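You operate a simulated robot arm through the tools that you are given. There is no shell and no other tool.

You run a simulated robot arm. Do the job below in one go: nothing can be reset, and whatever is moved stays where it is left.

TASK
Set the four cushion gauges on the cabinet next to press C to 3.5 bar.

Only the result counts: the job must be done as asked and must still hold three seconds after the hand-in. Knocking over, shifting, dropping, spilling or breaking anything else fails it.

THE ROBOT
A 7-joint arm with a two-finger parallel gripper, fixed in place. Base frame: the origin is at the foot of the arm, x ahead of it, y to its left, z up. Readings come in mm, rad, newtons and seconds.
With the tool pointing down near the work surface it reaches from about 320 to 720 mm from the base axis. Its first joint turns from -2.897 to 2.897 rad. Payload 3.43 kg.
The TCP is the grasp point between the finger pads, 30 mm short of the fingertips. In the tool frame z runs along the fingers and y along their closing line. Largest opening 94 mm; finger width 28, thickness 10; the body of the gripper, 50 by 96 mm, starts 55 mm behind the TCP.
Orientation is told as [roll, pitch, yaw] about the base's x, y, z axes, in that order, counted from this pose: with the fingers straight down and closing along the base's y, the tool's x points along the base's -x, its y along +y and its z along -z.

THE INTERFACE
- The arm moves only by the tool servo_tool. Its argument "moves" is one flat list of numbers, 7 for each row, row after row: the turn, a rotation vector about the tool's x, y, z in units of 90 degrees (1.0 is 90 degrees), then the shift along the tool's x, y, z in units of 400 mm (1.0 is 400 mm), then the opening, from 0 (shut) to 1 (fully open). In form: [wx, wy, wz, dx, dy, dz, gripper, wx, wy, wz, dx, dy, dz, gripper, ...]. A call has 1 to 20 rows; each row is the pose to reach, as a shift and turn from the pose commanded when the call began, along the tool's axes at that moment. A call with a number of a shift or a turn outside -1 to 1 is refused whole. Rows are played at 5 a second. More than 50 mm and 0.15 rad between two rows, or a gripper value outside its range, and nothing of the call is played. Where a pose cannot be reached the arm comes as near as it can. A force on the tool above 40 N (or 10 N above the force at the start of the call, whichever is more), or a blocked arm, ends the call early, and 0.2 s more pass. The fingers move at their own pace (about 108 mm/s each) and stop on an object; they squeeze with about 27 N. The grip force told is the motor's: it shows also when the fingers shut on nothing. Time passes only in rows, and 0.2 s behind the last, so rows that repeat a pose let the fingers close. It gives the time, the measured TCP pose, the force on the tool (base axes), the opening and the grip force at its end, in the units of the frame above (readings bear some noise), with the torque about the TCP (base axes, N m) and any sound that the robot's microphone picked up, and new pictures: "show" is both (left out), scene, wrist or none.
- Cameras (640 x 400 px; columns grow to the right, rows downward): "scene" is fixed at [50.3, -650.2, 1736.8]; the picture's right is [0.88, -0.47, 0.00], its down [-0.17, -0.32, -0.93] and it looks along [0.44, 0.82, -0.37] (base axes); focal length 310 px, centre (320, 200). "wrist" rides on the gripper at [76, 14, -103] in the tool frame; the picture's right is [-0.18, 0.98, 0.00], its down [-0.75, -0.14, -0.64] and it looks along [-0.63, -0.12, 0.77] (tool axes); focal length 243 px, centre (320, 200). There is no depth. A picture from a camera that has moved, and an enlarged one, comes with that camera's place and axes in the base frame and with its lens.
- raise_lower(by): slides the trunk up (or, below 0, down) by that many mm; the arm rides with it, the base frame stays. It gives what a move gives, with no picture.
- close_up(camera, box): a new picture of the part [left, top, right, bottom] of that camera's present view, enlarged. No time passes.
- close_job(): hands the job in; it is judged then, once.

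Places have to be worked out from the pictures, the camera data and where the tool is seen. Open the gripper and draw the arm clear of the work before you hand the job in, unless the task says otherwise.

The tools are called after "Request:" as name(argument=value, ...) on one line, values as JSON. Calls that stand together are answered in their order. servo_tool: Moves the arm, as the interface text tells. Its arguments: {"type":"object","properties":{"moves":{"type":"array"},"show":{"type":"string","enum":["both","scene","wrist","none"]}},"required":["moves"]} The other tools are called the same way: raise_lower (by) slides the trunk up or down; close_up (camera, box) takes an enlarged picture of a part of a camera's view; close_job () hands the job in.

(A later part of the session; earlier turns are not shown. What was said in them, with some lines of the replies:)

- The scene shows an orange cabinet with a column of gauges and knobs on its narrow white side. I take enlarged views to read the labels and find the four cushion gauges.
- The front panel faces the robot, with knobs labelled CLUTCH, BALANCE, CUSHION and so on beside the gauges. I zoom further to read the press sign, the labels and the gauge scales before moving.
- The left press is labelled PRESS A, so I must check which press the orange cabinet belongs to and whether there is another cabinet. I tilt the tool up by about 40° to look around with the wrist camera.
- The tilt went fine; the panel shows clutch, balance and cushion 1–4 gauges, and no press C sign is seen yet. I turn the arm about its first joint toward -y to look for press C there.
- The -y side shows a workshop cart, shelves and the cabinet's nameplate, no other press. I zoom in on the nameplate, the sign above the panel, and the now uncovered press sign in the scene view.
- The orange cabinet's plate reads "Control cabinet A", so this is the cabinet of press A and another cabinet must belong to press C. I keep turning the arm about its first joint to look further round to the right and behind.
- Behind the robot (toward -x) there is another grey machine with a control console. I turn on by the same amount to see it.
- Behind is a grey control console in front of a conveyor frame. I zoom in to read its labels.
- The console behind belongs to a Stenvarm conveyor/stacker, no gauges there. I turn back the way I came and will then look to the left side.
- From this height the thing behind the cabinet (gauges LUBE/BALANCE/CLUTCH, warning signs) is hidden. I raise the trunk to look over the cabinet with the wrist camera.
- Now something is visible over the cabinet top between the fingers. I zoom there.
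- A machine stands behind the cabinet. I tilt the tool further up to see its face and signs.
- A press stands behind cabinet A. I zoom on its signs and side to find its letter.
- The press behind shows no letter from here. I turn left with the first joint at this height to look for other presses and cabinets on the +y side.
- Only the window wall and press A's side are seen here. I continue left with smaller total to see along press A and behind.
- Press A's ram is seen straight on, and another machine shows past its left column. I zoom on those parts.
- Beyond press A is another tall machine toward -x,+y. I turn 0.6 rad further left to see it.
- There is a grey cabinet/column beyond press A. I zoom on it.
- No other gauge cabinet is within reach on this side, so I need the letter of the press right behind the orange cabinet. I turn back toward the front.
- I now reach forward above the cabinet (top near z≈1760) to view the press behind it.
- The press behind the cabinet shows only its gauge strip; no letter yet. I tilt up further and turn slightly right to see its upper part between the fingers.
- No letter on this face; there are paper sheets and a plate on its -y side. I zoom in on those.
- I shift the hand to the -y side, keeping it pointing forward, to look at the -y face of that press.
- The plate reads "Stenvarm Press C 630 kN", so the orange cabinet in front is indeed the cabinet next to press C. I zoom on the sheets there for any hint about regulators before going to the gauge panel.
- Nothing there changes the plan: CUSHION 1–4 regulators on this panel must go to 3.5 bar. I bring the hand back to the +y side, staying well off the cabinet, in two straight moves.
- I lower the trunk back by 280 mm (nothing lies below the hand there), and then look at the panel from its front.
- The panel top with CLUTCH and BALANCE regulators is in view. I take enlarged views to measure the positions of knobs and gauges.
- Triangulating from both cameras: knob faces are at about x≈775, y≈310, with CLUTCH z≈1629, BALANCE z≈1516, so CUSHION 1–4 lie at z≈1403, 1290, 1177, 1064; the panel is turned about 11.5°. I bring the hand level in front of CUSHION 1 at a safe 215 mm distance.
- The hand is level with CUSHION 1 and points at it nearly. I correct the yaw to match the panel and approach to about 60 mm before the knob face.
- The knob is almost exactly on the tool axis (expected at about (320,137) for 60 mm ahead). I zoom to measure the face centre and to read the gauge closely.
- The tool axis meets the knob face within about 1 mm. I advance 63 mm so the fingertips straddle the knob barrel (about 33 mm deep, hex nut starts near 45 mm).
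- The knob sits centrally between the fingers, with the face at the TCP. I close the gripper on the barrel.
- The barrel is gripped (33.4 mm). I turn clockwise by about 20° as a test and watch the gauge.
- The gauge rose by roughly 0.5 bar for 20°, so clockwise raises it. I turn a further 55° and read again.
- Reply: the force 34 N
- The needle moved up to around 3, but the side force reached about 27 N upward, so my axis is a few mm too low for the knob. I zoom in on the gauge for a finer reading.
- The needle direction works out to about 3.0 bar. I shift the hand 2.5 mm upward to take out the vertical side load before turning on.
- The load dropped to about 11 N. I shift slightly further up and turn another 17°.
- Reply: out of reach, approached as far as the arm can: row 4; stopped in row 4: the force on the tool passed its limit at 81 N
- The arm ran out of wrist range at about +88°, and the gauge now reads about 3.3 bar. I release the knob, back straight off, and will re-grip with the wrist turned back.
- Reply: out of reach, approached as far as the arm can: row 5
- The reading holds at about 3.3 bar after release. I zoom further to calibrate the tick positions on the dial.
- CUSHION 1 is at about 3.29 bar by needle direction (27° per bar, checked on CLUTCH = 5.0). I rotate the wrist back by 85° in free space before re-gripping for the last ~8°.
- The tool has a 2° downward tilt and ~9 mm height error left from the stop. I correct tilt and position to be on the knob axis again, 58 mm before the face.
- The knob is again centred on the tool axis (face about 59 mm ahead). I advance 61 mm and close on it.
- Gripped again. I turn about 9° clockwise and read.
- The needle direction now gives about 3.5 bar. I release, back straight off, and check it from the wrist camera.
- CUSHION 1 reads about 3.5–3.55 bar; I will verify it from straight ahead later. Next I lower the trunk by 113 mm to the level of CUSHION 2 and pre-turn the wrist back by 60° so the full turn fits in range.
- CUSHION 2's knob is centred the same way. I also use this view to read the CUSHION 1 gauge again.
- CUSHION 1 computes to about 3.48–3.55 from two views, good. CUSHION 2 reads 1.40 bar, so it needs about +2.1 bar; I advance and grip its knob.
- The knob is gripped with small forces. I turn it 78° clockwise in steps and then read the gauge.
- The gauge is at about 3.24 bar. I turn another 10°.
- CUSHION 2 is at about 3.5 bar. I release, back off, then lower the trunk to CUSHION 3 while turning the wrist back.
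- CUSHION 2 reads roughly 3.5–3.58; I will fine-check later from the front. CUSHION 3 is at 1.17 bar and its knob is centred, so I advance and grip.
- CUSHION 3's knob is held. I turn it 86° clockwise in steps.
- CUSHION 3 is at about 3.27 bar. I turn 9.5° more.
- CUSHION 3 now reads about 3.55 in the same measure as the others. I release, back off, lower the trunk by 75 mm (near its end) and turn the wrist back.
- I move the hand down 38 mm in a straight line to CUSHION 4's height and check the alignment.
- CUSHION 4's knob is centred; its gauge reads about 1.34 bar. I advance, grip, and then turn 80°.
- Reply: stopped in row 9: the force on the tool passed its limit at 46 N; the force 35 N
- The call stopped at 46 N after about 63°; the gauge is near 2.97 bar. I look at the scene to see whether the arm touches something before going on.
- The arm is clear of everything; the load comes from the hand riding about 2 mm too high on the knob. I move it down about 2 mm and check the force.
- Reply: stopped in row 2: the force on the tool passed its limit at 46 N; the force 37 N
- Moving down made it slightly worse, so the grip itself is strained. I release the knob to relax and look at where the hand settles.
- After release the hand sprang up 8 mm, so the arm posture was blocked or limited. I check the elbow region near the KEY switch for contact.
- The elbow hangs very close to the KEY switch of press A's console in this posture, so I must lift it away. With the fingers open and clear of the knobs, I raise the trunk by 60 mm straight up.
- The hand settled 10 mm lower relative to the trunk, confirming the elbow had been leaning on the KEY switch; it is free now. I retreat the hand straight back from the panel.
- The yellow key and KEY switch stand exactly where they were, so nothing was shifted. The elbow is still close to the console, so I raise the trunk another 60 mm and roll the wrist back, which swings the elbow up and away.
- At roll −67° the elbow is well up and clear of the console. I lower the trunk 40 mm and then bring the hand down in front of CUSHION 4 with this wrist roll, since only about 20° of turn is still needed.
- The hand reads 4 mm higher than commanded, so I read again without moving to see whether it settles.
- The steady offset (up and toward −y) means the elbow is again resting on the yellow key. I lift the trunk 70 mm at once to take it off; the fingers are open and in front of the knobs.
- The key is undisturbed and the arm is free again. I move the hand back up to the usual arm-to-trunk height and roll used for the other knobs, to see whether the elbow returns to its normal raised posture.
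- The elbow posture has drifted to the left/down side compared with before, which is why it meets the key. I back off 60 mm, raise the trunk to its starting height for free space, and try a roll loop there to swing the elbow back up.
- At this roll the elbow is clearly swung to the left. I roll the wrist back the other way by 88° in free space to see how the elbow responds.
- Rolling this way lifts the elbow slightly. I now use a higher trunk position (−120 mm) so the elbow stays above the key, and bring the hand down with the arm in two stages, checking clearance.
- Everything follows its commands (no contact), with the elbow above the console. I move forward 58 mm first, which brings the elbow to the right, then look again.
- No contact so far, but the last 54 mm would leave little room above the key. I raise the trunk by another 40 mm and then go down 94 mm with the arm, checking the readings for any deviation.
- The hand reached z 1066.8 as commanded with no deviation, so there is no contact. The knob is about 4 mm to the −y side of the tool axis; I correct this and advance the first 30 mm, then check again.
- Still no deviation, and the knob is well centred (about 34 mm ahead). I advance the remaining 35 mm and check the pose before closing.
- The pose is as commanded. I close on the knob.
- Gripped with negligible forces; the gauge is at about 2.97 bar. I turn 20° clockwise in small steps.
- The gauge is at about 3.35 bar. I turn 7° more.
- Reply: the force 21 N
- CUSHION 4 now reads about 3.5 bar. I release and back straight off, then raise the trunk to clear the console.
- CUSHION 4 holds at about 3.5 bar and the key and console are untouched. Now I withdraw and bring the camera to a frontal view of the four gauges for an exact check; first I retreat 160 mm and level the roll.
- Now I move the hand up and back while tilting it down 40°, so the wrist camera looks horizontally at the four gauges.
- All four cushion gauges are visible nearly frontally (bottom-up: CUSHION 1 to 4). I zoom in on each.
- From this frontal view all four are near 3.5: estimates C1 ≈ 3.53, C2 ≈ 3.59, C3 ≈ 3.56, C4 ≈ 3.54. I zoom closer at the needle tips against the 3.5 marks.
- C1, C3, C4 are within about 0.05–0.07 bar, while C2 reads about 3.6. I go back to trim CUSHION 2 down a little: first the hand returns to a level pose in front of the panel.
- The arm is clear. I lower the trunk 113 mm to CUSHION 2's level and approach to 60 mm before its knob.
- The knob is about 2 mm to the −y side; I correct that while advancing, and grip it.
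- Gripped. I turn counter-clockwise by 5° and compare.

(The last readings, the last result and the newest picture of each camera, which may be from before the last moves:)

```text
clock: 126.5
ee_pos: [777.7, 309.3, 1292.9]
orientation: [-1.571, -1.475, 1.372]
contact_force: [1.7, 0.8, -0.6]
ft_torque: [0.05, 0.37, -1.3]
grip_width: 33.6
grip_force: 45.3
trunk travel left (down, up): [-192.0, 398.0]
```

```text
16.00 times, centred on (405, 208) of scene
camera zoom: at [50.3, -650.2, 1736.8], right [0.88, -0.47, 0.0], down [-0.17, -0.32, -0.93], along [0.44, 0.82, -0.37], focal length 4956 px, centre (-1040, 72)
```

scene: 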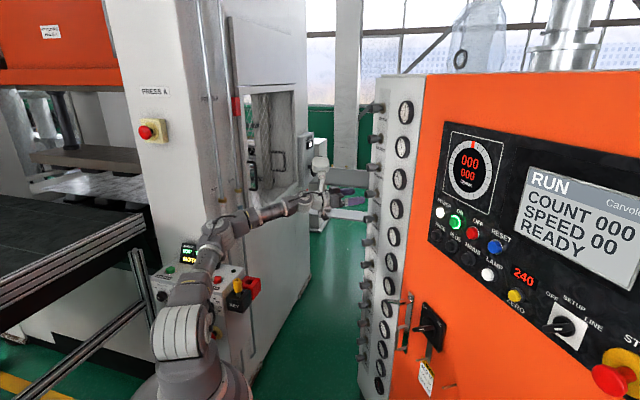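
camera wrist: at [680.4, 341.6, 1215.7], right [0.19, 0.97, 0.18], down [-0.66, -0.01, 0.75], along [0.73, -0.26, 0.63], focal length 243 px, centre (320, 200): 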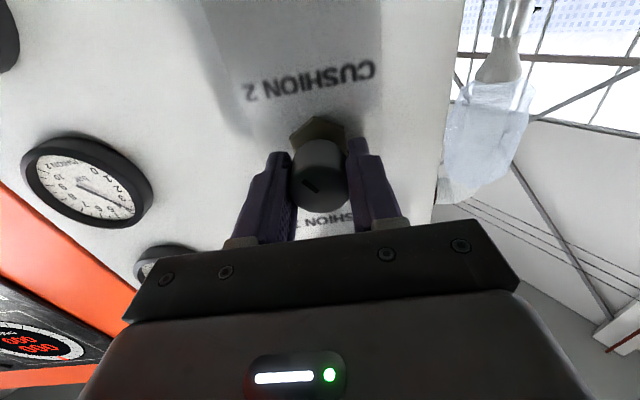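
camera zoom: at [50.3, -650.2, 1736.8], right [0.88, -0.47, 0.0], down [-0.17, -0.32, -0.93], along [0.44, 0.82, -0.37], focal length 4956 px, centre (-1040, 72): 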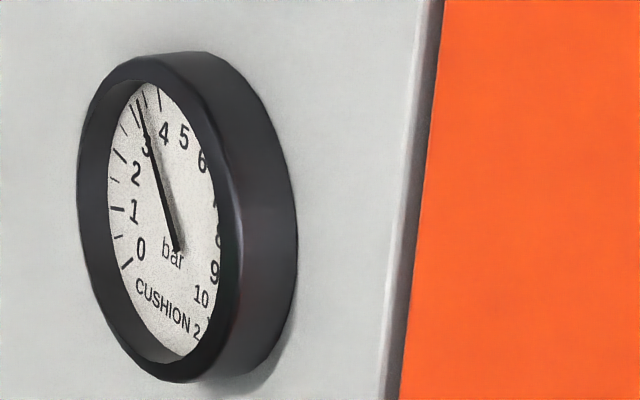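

CUSHION 2 moved down by about 0.09 bar to roughly 3.52. I release it, back off, and go up to CUSHION 1 to trim it slightly as well.

Request:
servo_tool(moves=[0, 0, 0, 0, 0, 0, 0.5, 0, 0, 0, 0, 0, 0, 1, 0, 0, 0, 0, 0, -0.05, 1, 0, 0, 0, 0, 0, -0.1, 1, 0, 0, 0, 0, 0, -0.1525, 1, 0, 0, 0, 0, 0, -0.1525, 1], show="none")

Request:
close_up(camera="scene", box=[400, 198, 410, 218])

Request:
raise_lower(by=113)

Request:
servo_tool(moves=[0, 0, 0, 0, 0, 0, 1], show="wrist")

Request:
close_up(camera="wrist", box=[270, 70, 380, 170])

Request:
close_up(camera="scene", box=[404, 168, 414, 188])

```text
clock: 127.9
ee_pos: [716.5, 319.9, 1292.2]
orientation: [-1.575, -1.477, 1.378]
contact_force: [-0.8, 0.4, 0.8]
ft_torque: [-0.01, 0.01, 0.0]
grip_width: 93.8
grip_force: 0.1
trunk travel left (down, up): [-192.0, 398.0]
```

```text
16.00 times, centred on (405, 208) of scene
camera zoom: at [50.3, -650.2, 1736.8], right [0.88, -0.47, 0.0], down [-0.17, -0.32, -0.93], along [0.44, 0.82, -0.37], focal length 4956 px, centre (-1040, 72)
```

zoom: 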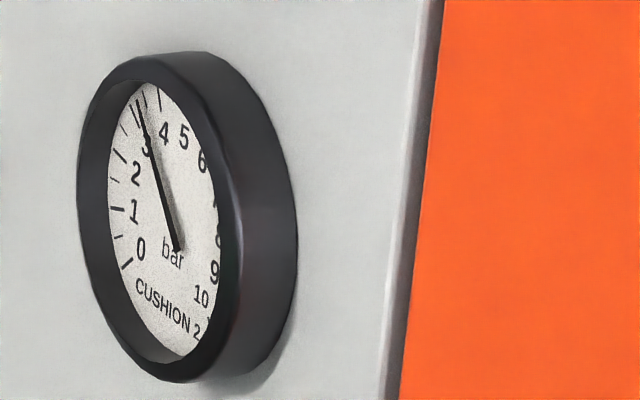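

```text
clock: 129.4
ee_pos: [717.4, 321.1, 1404.0]
orientation: [-1.57, -1.476, 1.376]
contact_force: [0.7, 0.4, 0.1]
ft_torque: [-0.02, -0.01, -0.05]
grip_width: 94.3
grip_force: 0.1
trunk travel left (down, up): [-305.0, 285.0]
```

```text
clock: 129.8
ee_pos: [716.4, 320.6, 1404.4]
orientation: [-1.571, -1.475, 1.376]
contact_force: [-0.8, 0.1, 0.2]
ft_torque: [0.01, 0.02, 0.01]
grip_width: 94.2
grip_force: 0.0
trunk travel left (down, up): [-305.0, 285.0]
camera wrist: at [618.7, 346.8, 1327.2], right [0.19, 0.98, 0.09], down [-0.64, 0.06, 0.76], along [0.74, -0.21, 0.64], focal length 243 px, centre (320, 200)
```

wrist: 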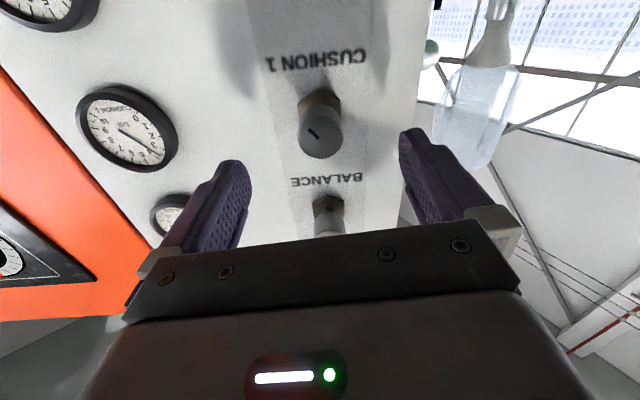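

```text
4.00 times, centred on (325, 120) of wrist
camera zoom: at [618.7, 346.8, 1327.2], right [0.19, 0.98, 0.09], down [-0.64, 0.06, 0.76], along [0.74, -0.21, 0.64], focal length 970 px, centre (300, 520)
```

zoom: 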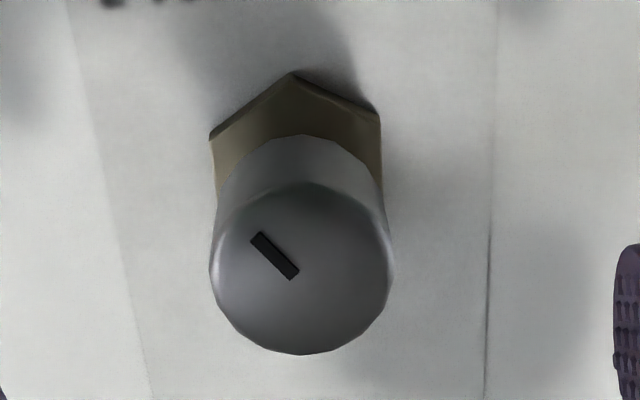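

```text
16.00 times, centred on (409, 178) of scene
camera zoom: at [50.3, -650.2, 1736.8], right [0.88, -0.47, 0.0], down [-0.17, -0.32, -0.93], along [0.44, 0.82, -0.37], focal length 4956 px, centre (-1104, 552)
```

zoom: 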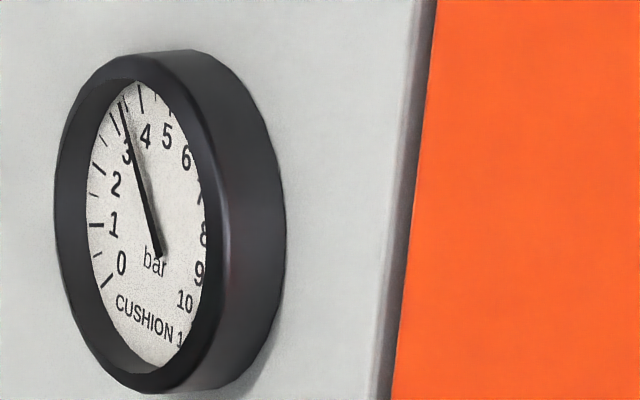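

CUSHION 1 (about 3.55) is centred; I grip it and turn back 2.7°.

Request:
servo_tool(moves=[0, 0, 0, 0, 0, 0.05, 1, 0, 0, 0, 0, 0, 0.1, 1, 0, 0, 0, 0, 0, 0.14, 1, 0, 0, 0, 0, 0, 0.1525, 1, 0, 0, 0, 0, 0, 0.1525, 0.5, 0, 0, 0, 0, 0, 0.1525, 0.3, 0, 0, 0, 0, 0, 0.1525, 0, 0, 0, 0, 0, 0, 0.1525, 0, 0, 0, -0.015, 0, 0, 0.1525, 0, 0, 0, -0.03, 0, 0, 0.1525, 0, 0, 0, -0.03, 0, 0, 0.1525, 0], show="none")

Request:
close_up(camera="scene", box=[404, 168, 414, 188])

```text
clock: 132.2
ee_pos: [777.5, 309.4, 1405.2]
orientation: [-1.573, -1.428, 1.379]
contact_force: [4.2, 1.7, 6.5]
ft_torque: [0.04, 0.15, -1.29]
grip_width: 33.7
grip_force: 44.8
trunk travel left (down, up): [-305.0, 285.0]
```

```text
16.00 times, centred on (409, 178) of scene
camera zoom: at [50.3, -650.2, 1736.8], right [0.88, -0.47, 0.0], down [-0.17, -0.32, -0.93], along [0.44, 0.82, -0.37], focal length 4956 px, centre (-1104, 552)
```

zoom: 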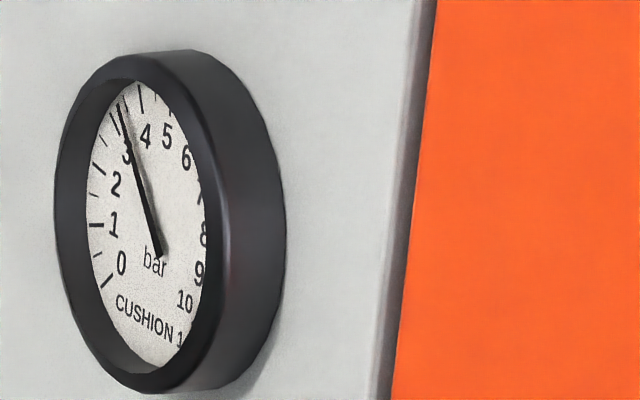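

CUSHION 1 now reads about 3.49–3.50. I release, back off, and go to CUSHION 3 (trunk −180 mm plus 46 mm by arm, keeping the elbow well above the console) for a similar small trim.

Request:
servo_tool(moves=[0, 0, 0, 0, 0, 0, 0.5, 0, 0, 0, 0, 0, 0, 1, 0, 0, 0, 0, 0, -0.05, 1, 0, 0, 0, 0, 0, -0.1, 1, 0, 0, 0, 0, 0, -0.1525, 1, 0, 0, 0, 0, 0, -0.1525, 1], show="none")

Request:
close_up(camera="scene", box=[404, 168, 414, 188])

Request:
raise_lower(by=-150)

Request:
close_up(camera="scene", box=[160, 180, 320, 320])

```text
clock: 133.6
ee_pos: [716.5, 319.1, 1405.0]
orientation: [-1.571, -1.429, 1.375]
contact_force: [-0.7, -0.3, 0.2]
ft_torque: [0.01, 0.02, -0.01]
grip_width: 93.8
grip_force: 0.0
trunk travel left (down, up): [-305.0, 285.0]
```

```text
16.00 times, centred on (409, 178) of scene
camera zoom: at [50.3, -650.2, 1736.8], right [0.88, -0.47, 0.0], down [-0.17, -0.32, -0.93], along [0.44, 0.82, -0.37], focal length 4956 px, centre (-1104, 552)
```

zoom: 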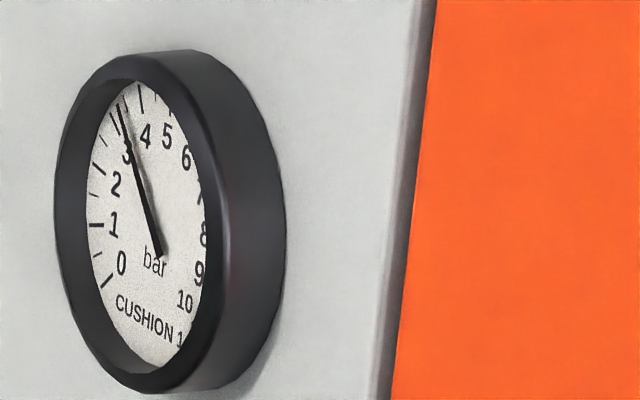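

```text
clock: 135.3
ee_pos: [716.1, 319.8, 1255.0]
orientation: [-1.573, -1.429, 1.377]
contact_force: [-0.4, 1.0, 0.5]
ft_torque: [0.02, -0.01, 0.02]
grip_width: 93.8
grip_force: 0.0
trunk travel left (down, up): [-155.0, 435.0]
```

```text
2.86 times, centred on (240, 250) of scene
camera zoom: at [50.3, -650.2, 1736.8], right [0.88, -0.47, 0.0], down [-0.17, -0.32, -0.93], along [0.44, 0.82, -0.37], focal length 885 px, centre (549, 57)
```

zoom: 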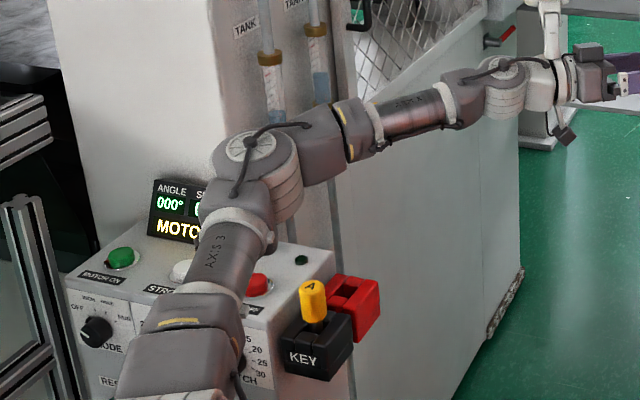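

The elbow is clearly above the console here. I lower the hand 76 mm with the arm to CUSHION 3 and check centring and reading.

Request:
servo_tool(moves=[0, 0, 0, 0.094, 0.0134, 0, 1, 0, 0, 0, 0.188, 0.0268, 0, 1, 0, 0, 0, 0.188, 0.0268, 0, 1], show="wrist")

Request:
close_up(camera="wrist", box=[270, 70, 380, 170])

Request:
close_up(camera="scene", box=[160, 180, 320, 320])

Request:
close_up(camera="scene", box=[397, 227, 407, 247])

```text
clock: 136.1
ee_pos: [717.2, 321.3, 1179.5]
orientation: [-1.571, -1.428, 1.377]
contact_force: [-0.3, -0.8, 0.7]
ft_torque: [-0.03, -0.01, 0.0]
grip_width: 94.0
grip_force: 0.1
trunk travel left (down, up): [-155.0, 435.0]
camera wrist: at [618.1, 343.6, 1101.3], right [0.19, 0.98, 0.04], down [-0.64, 0.09, 0.77], along [0.75, -0.18, 0.64], focal length 243 px, centre (320, 200)
```

wrist: 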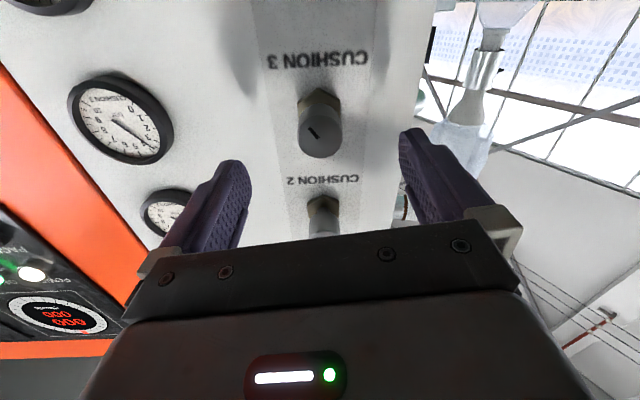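

```text
4.00 times, centred on (325, 120) of wrist
camera zoom: at [618.1, 343.6, 1101.3], right [0.19, 0.98, 0.04], down [-0.64, 0.09, 0.77], along [0.75, -0.18, 0.64], focal length 970 px, centre (300, 520)
```

zoom: 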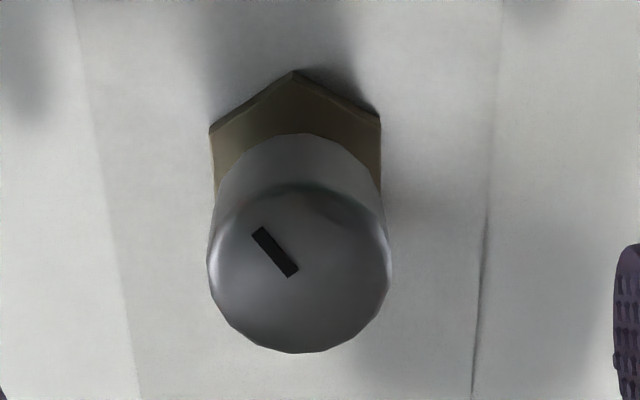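

```text
2.86 times, centred on (240, 250) of scene
camera zoom: at [50.3, -650.2, 1736.8], right [0.88, -0.47, 0.0], down [-0.17, -0.32, -0.93], along [0.44, 0.82, -0.37], focal length 885 px, centre (549, 57)
```

zoom: 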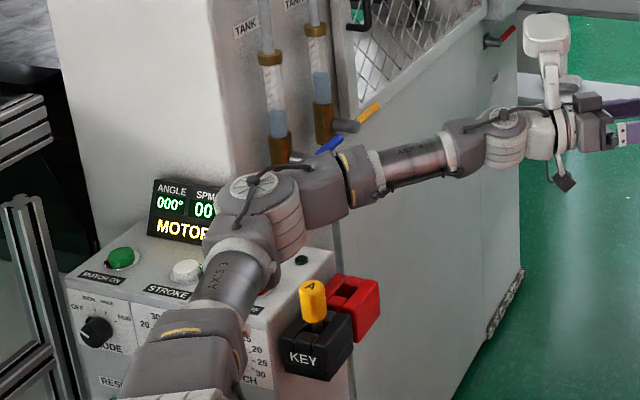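

```text
16.00 times, centred on (402, 237) of scene
camera zoom: at [50.3, -650.2, 1736.8], right [0.88, -0.47, 0.0], down [-0.17, -0.32, -0.93], along [0.44, 0.82, -0.37], focal length 4956 px, centre (-992, -392)
```

zoom: 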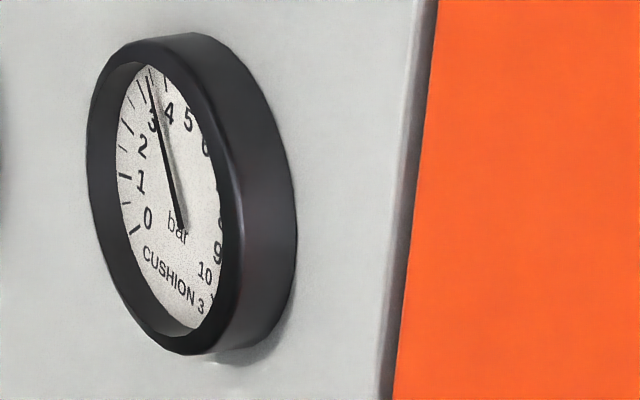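

The elbow has visible clearance above the key, the pose is exact and the knob is centred. I grip CUSHION 3 (about 3.58) and turn back 3.6°.

Request:
servo_tool(moves=[0, 0, 0, 0, 0, 0.05, 1, 0, 0, 0, 0, 0, 0.1, 1, 0, 0, 0, 0, 0, 0.14, 1, 0, 0, 0, 0, 0, 0.1525, 1, 0, 0, 0, 0, 0, 0.1525, 0.5, 0, 0, 0, 0, 0, 0.1525, 0.3, 0, 0, 0, 0, 0, 0.1525, 0, 0, 0, 0, 0, 0, 0.1525, 0, 0, 0, -0.02, 0, 0, 0.1525, 0, 0, 0, -0.04, 0, 0, 0.1525, 0, 0, 0, -0.04, 0, 0, 0.1525, 0], show="none")

Request:
close_up(camera="scene", box=[397, 227, 407, 247])

Request:
close_up(camera="scene", box=[160, 180, 320, 320])

```text
clock: 138.5
ee_pos: [776.2, 308.8, 1179.0]
orientation: [-1.572, -1.365, 1.38]
contact_force: [2.0, 3.3, 4.6]
ft_torque: [-0.01, 0.02, -1.32]
grip_width: 33.8
grip_force: 45.5
trunk travel left (down, up): [-155.0, 435.0]
```

```text
16.00 times, centred on (402, 237) of scene
camera zoom: at [50.3, -650.2, 1736.8], right [0.88, -0.47, 0.0], down [-0.17, -0.32, -0.93], along [0.44, 0.82, -0.37], focal length 4956 px, centre (-992, -392)
```

zoom: 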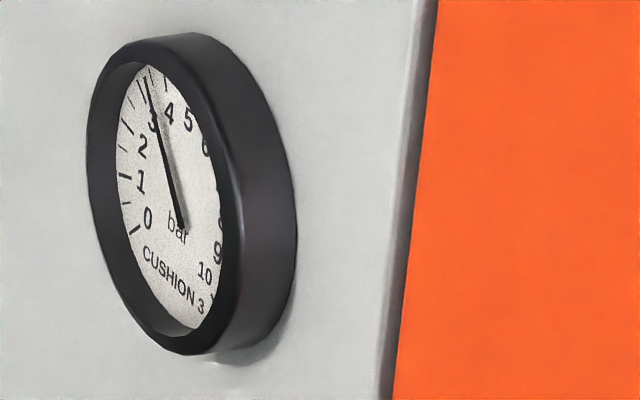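

```text
2.86 times, centred on (240, 250) of scene
camera zoom: at [50.3, -650.2, 1736.8], right [0.88, -0.47, 0.0], down [-0.17, -0.32, -0.93], along [0.44, 0.82, -0.37], focal length 885 px, centre (549, 57)
```

zoom: 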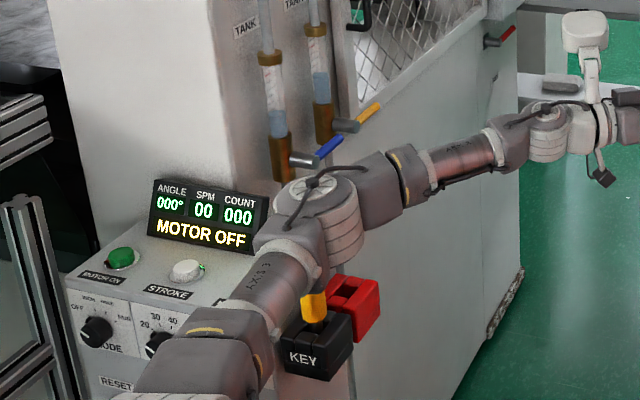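

CUSHION 3 now reads about 3.50. I release, back off, and raise the trunk again.

Request:
servo_tool(moves=[0, 0, 0, 0, 0, 0, 0.5, 0, 0, 0, 0, 0, 0, 1, 0, 0, 0, 0, 0, -0.05, 1, 0, 0, 0, 0, 0, -0.1, 1, 0, 0, 0, 0, 0, -0.1525, 1, 0, 0, 0, 0, 0, -0.25, 1], show="none")

Request:
raise_lower(by=150)

Request:
close_up(camera="scene", box=[397, 227, 407, 247])

Request:
close_up(camera="scene", box=[160, 180, 320, 320])

```text
clock: 139.9
ee_pos: [677.1, 327.4, 1178.8]
orientation: [-1.572, -1.365, 1.378]
contact_force: [0.8, 0.1, -0.1]
ft_torque: [0.01, -0.01, 0.01]
grip_width: 94.0
grip_force: 0.0
trunk travel left (down, up): [-155.0, 435.0]
```

```text
clock: 141.7
ee_pos: [678.5, 327.1, 1328.0]
orientation: [-1.57, -1.367, 1.376]
contact_force: [0.6, 0.8, 0.0]
ft_torque: [0.01, -0.02, -0.03]
grip_width: 93.8
grip_force: 0.2
trunk travel left (down, up): [-305.0, 285.0]
```

```text
16.00 times, centred on (402, 237) of scene
camera zoom: at [50.3, -650.2, 1736.8], right [0.88, -0.47, 0.0], down [-0.17, -0.32, -0.93], along [0.44, 0.82, -0.37], focal length 4956 px, centre (-992, -392)
```

zoom: 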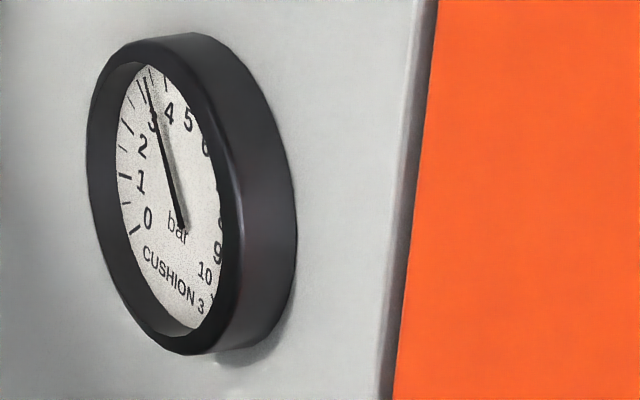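

```text
2.86 times, centred on (240, 250) of scene
camera zoom: at [50.3, -650.2, 1736.8], right [0.88, -0.47, 0.0], down [-0.17, -0.32, -0.93], along [0.44, 0.82, -0.37], focal length 885 px, centre (549, 57)
```

zoom: 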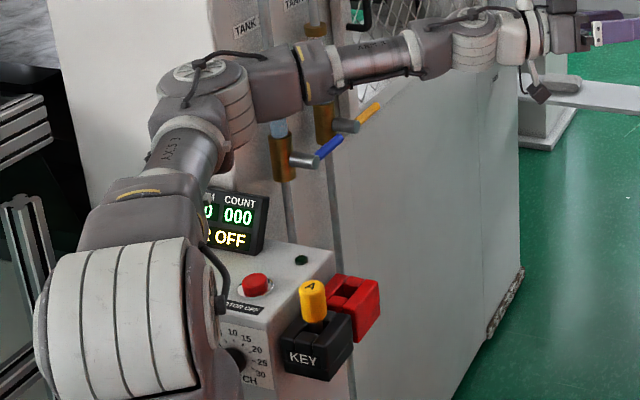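

All good. I retreat and return to the frontal viewing pose for a final check of all four gauges.

Request:
servo_tool(moves=[0, 0, 0.044, 0, 0, -0.0958, 1, 0, 0, 0.088, 0, 0, -0.1917, 1, 0, 0, 0.13, 0, 0, -0.2875, 1, 0, 0, 0.13, 0, 0, -0.2875, 1], show="none")

Request:
servo_tool(moves=[0, 0.074, 0, -0.0392, -0.077, -0.0443, 1, 0, 0.148, 0, -0.0783, -0.154, -0.0887, 1, 0, 0.222, 0, -0.1175, -0.231, -0.133, 1, 0, 0.296, 0, -0.1567, -0.308, -0.1773, 1, 0, 0.37, 0, -0.1958, -0.385, -0.2217, 1, 0, 0.444, 0, -0.235, -0.462, -0.266, 1, 0, 0.444, 0, -0.235, -0.462, -0.266, 1], show="both")

```text
clock: 142.7
ee_pos: [564.9, 351.1, 1329.5]
orientation: [2.185, -1.57, -2.379]
contact_force: [0.0, 0.5, 0.8]
ft_torque: [0.03, -0.01, 0.0]
grip_width: 94.0
grip_force: 0.0
trunk travel left (down, up): [-305.0, 285.0]
```

```text
clock: 144.3
ee_pos: [425.0, 189.8, 1423.2]
orientation: [-0.002, -0.872, -0.195]
contact_force: [-0.4, 0.7, 0.8]
ft_torque: [0.02, -0.02, -0.01]
grip_width: 93.9
grip_force: 0.0
trunk travel left (down, up): [-305.0, 285.0]
camera wrist: at [303.3, 227.7, 1429.9], right [0.31, 0.94, 0.14], down [-0.03, -0.14, 0.99], along [0.95, -0.31, -0.01], focal length 243 px, centre (320, 200)
```

scene: 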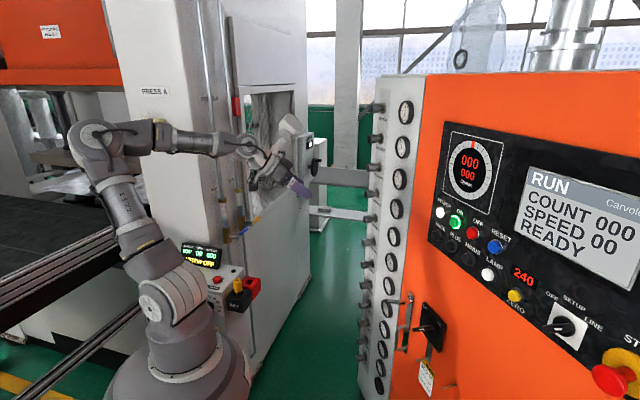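
wrist: 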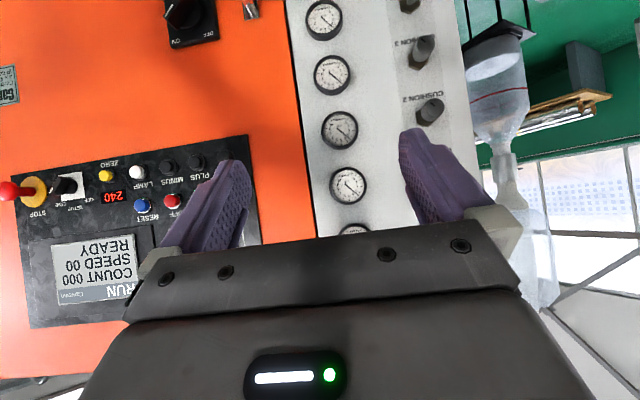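

Back in the frontal view; I zoom in on each of the four gauges again.

Request:
close_up(camera="wrist", box=[343, 183, 363, 203])

Request:
close_up(camera="wrist", box=[335, 126, 355, 146])

Request:
close_up(camera="wrist", box=[328, 70, 348, 90])

Request:
close_up(camera="wrist", box=[320, 14, 340, 34])

Request:
close_up(camera="scene", box=[200, 240, 280, 320])

```text
16.00 times, centred on (353, 193) of wrist
camera zoom: at [303.3, 227.7, 1429.9], right [0.31, 0.94, 0.14], down [-0.03, -0.14, 0.99], along [0.95, -0.31, -0.01], focal length 3882 px, centre (-208, 312)
```

zoom: 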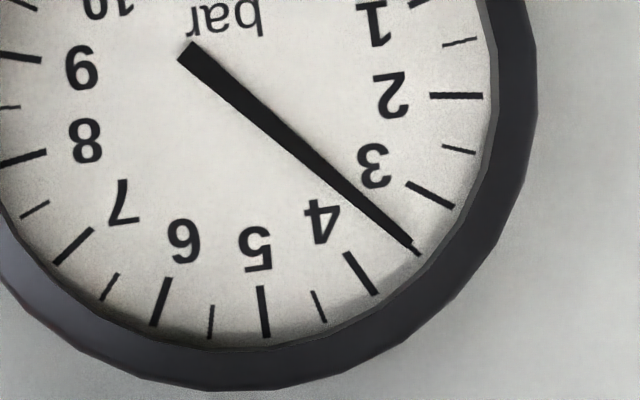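

```text
16.00 times, centred on (345, 136) of wrist
camera zoom: at [303.3, 227.7, 1429.9], right [0.31, 0.94, 0.14], down [-0.03, -0.14, 0.99], along [0.95, -0.31, -0.01], focal length 3882 px, centre (-80, 1224)
```

zoom: 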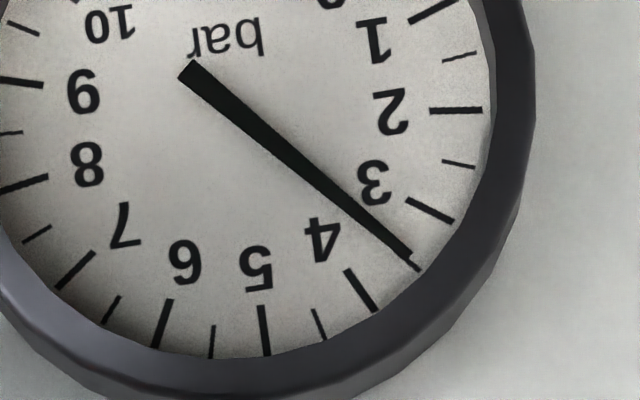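

```text
16.00 times, centred on (338, 80) of wrist
camera zoom: at [303.3, 227.7, 1429.9], right [0.31, 0.94, 0.14], down [-0.03, -0.14, 0.99], along [0.95, -0.31, -0.01], focal length 3882 px, centre (32, 2120)
```

zoom: 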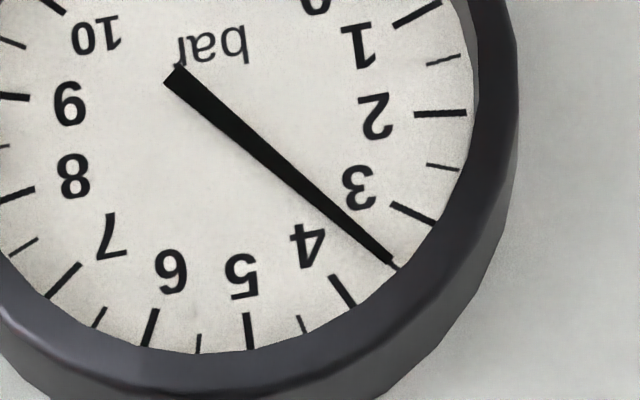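

```text
16.00 times, centred on (330, 24) of wrist
camera zoom: at [303.3, 227.7, 1429.9], right [0.31, 0.94, 0.14], down [-0.03, -0.14, 0.99], along [0.95, -0.31, -0.01], focal length 3882 px, centre (160, 3016)
```

zoom: 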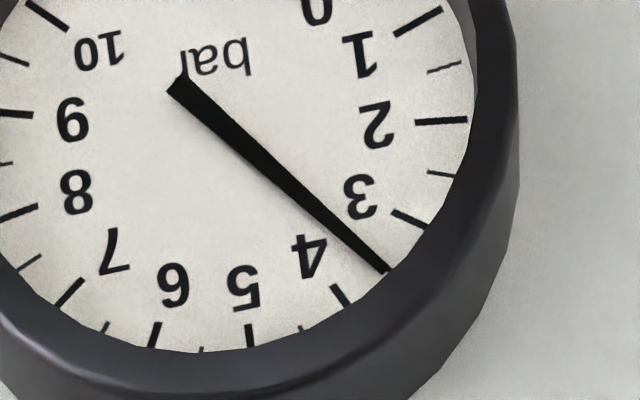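

```text
5.00 times, centred on (240, 280) of scene
camera zoom: at [50.3, -650.2, 1736.8], right [0.88, -0.47, 0.0], down [-0.17, -0.32, -0.93], along [0.44, 0.82, -0.37], focal length 1549 px, centre (720, -200)
```

zoom: 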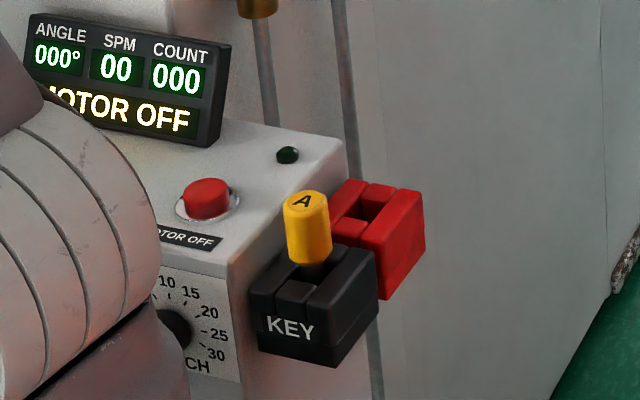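

All four needles sit on the 3.5 mark (C1 ≈ 3.50, C2 ≈ 3.51, C3 ≈ 3.51, C4 ≈ 3.54), the key and console are undisturbed, the gripper is open and the arm is well clear of the panel. I hand the job in.

Request:
close_job()

```text
The job is handed in.
```

The four cushion gauges on the cabinet next to press C are set to 3.5 bar, and the job is handed in.

| Gauge | Final reading, by needle angle from camera views (bar) |
|---|---|
| CUSHION 1 | about 3.50 |
| CUSHION 2 | about 3.51 |
| CUSHION 3 | about 3.51 |
| CUSHION 4 | about 3.54 |

- **Which cabinet:** The cabinet I worked on has a nameplate reading "Control cabinet A". The plate on the press directly behind it reads Press C. It was the only cabinet with cushion gauges I found in reach.
- **Contact with the console:** While I was setting CUSHION 4, the arm's elbow came to rest on the yellow key of press A's console twice. I lifted it off both times. The key and the switch look unmoved in the pictures taken afterwards.
- **End state:** The gripper is open and the arm is drawn back well clear of the panel. I did not turn any other knobs.
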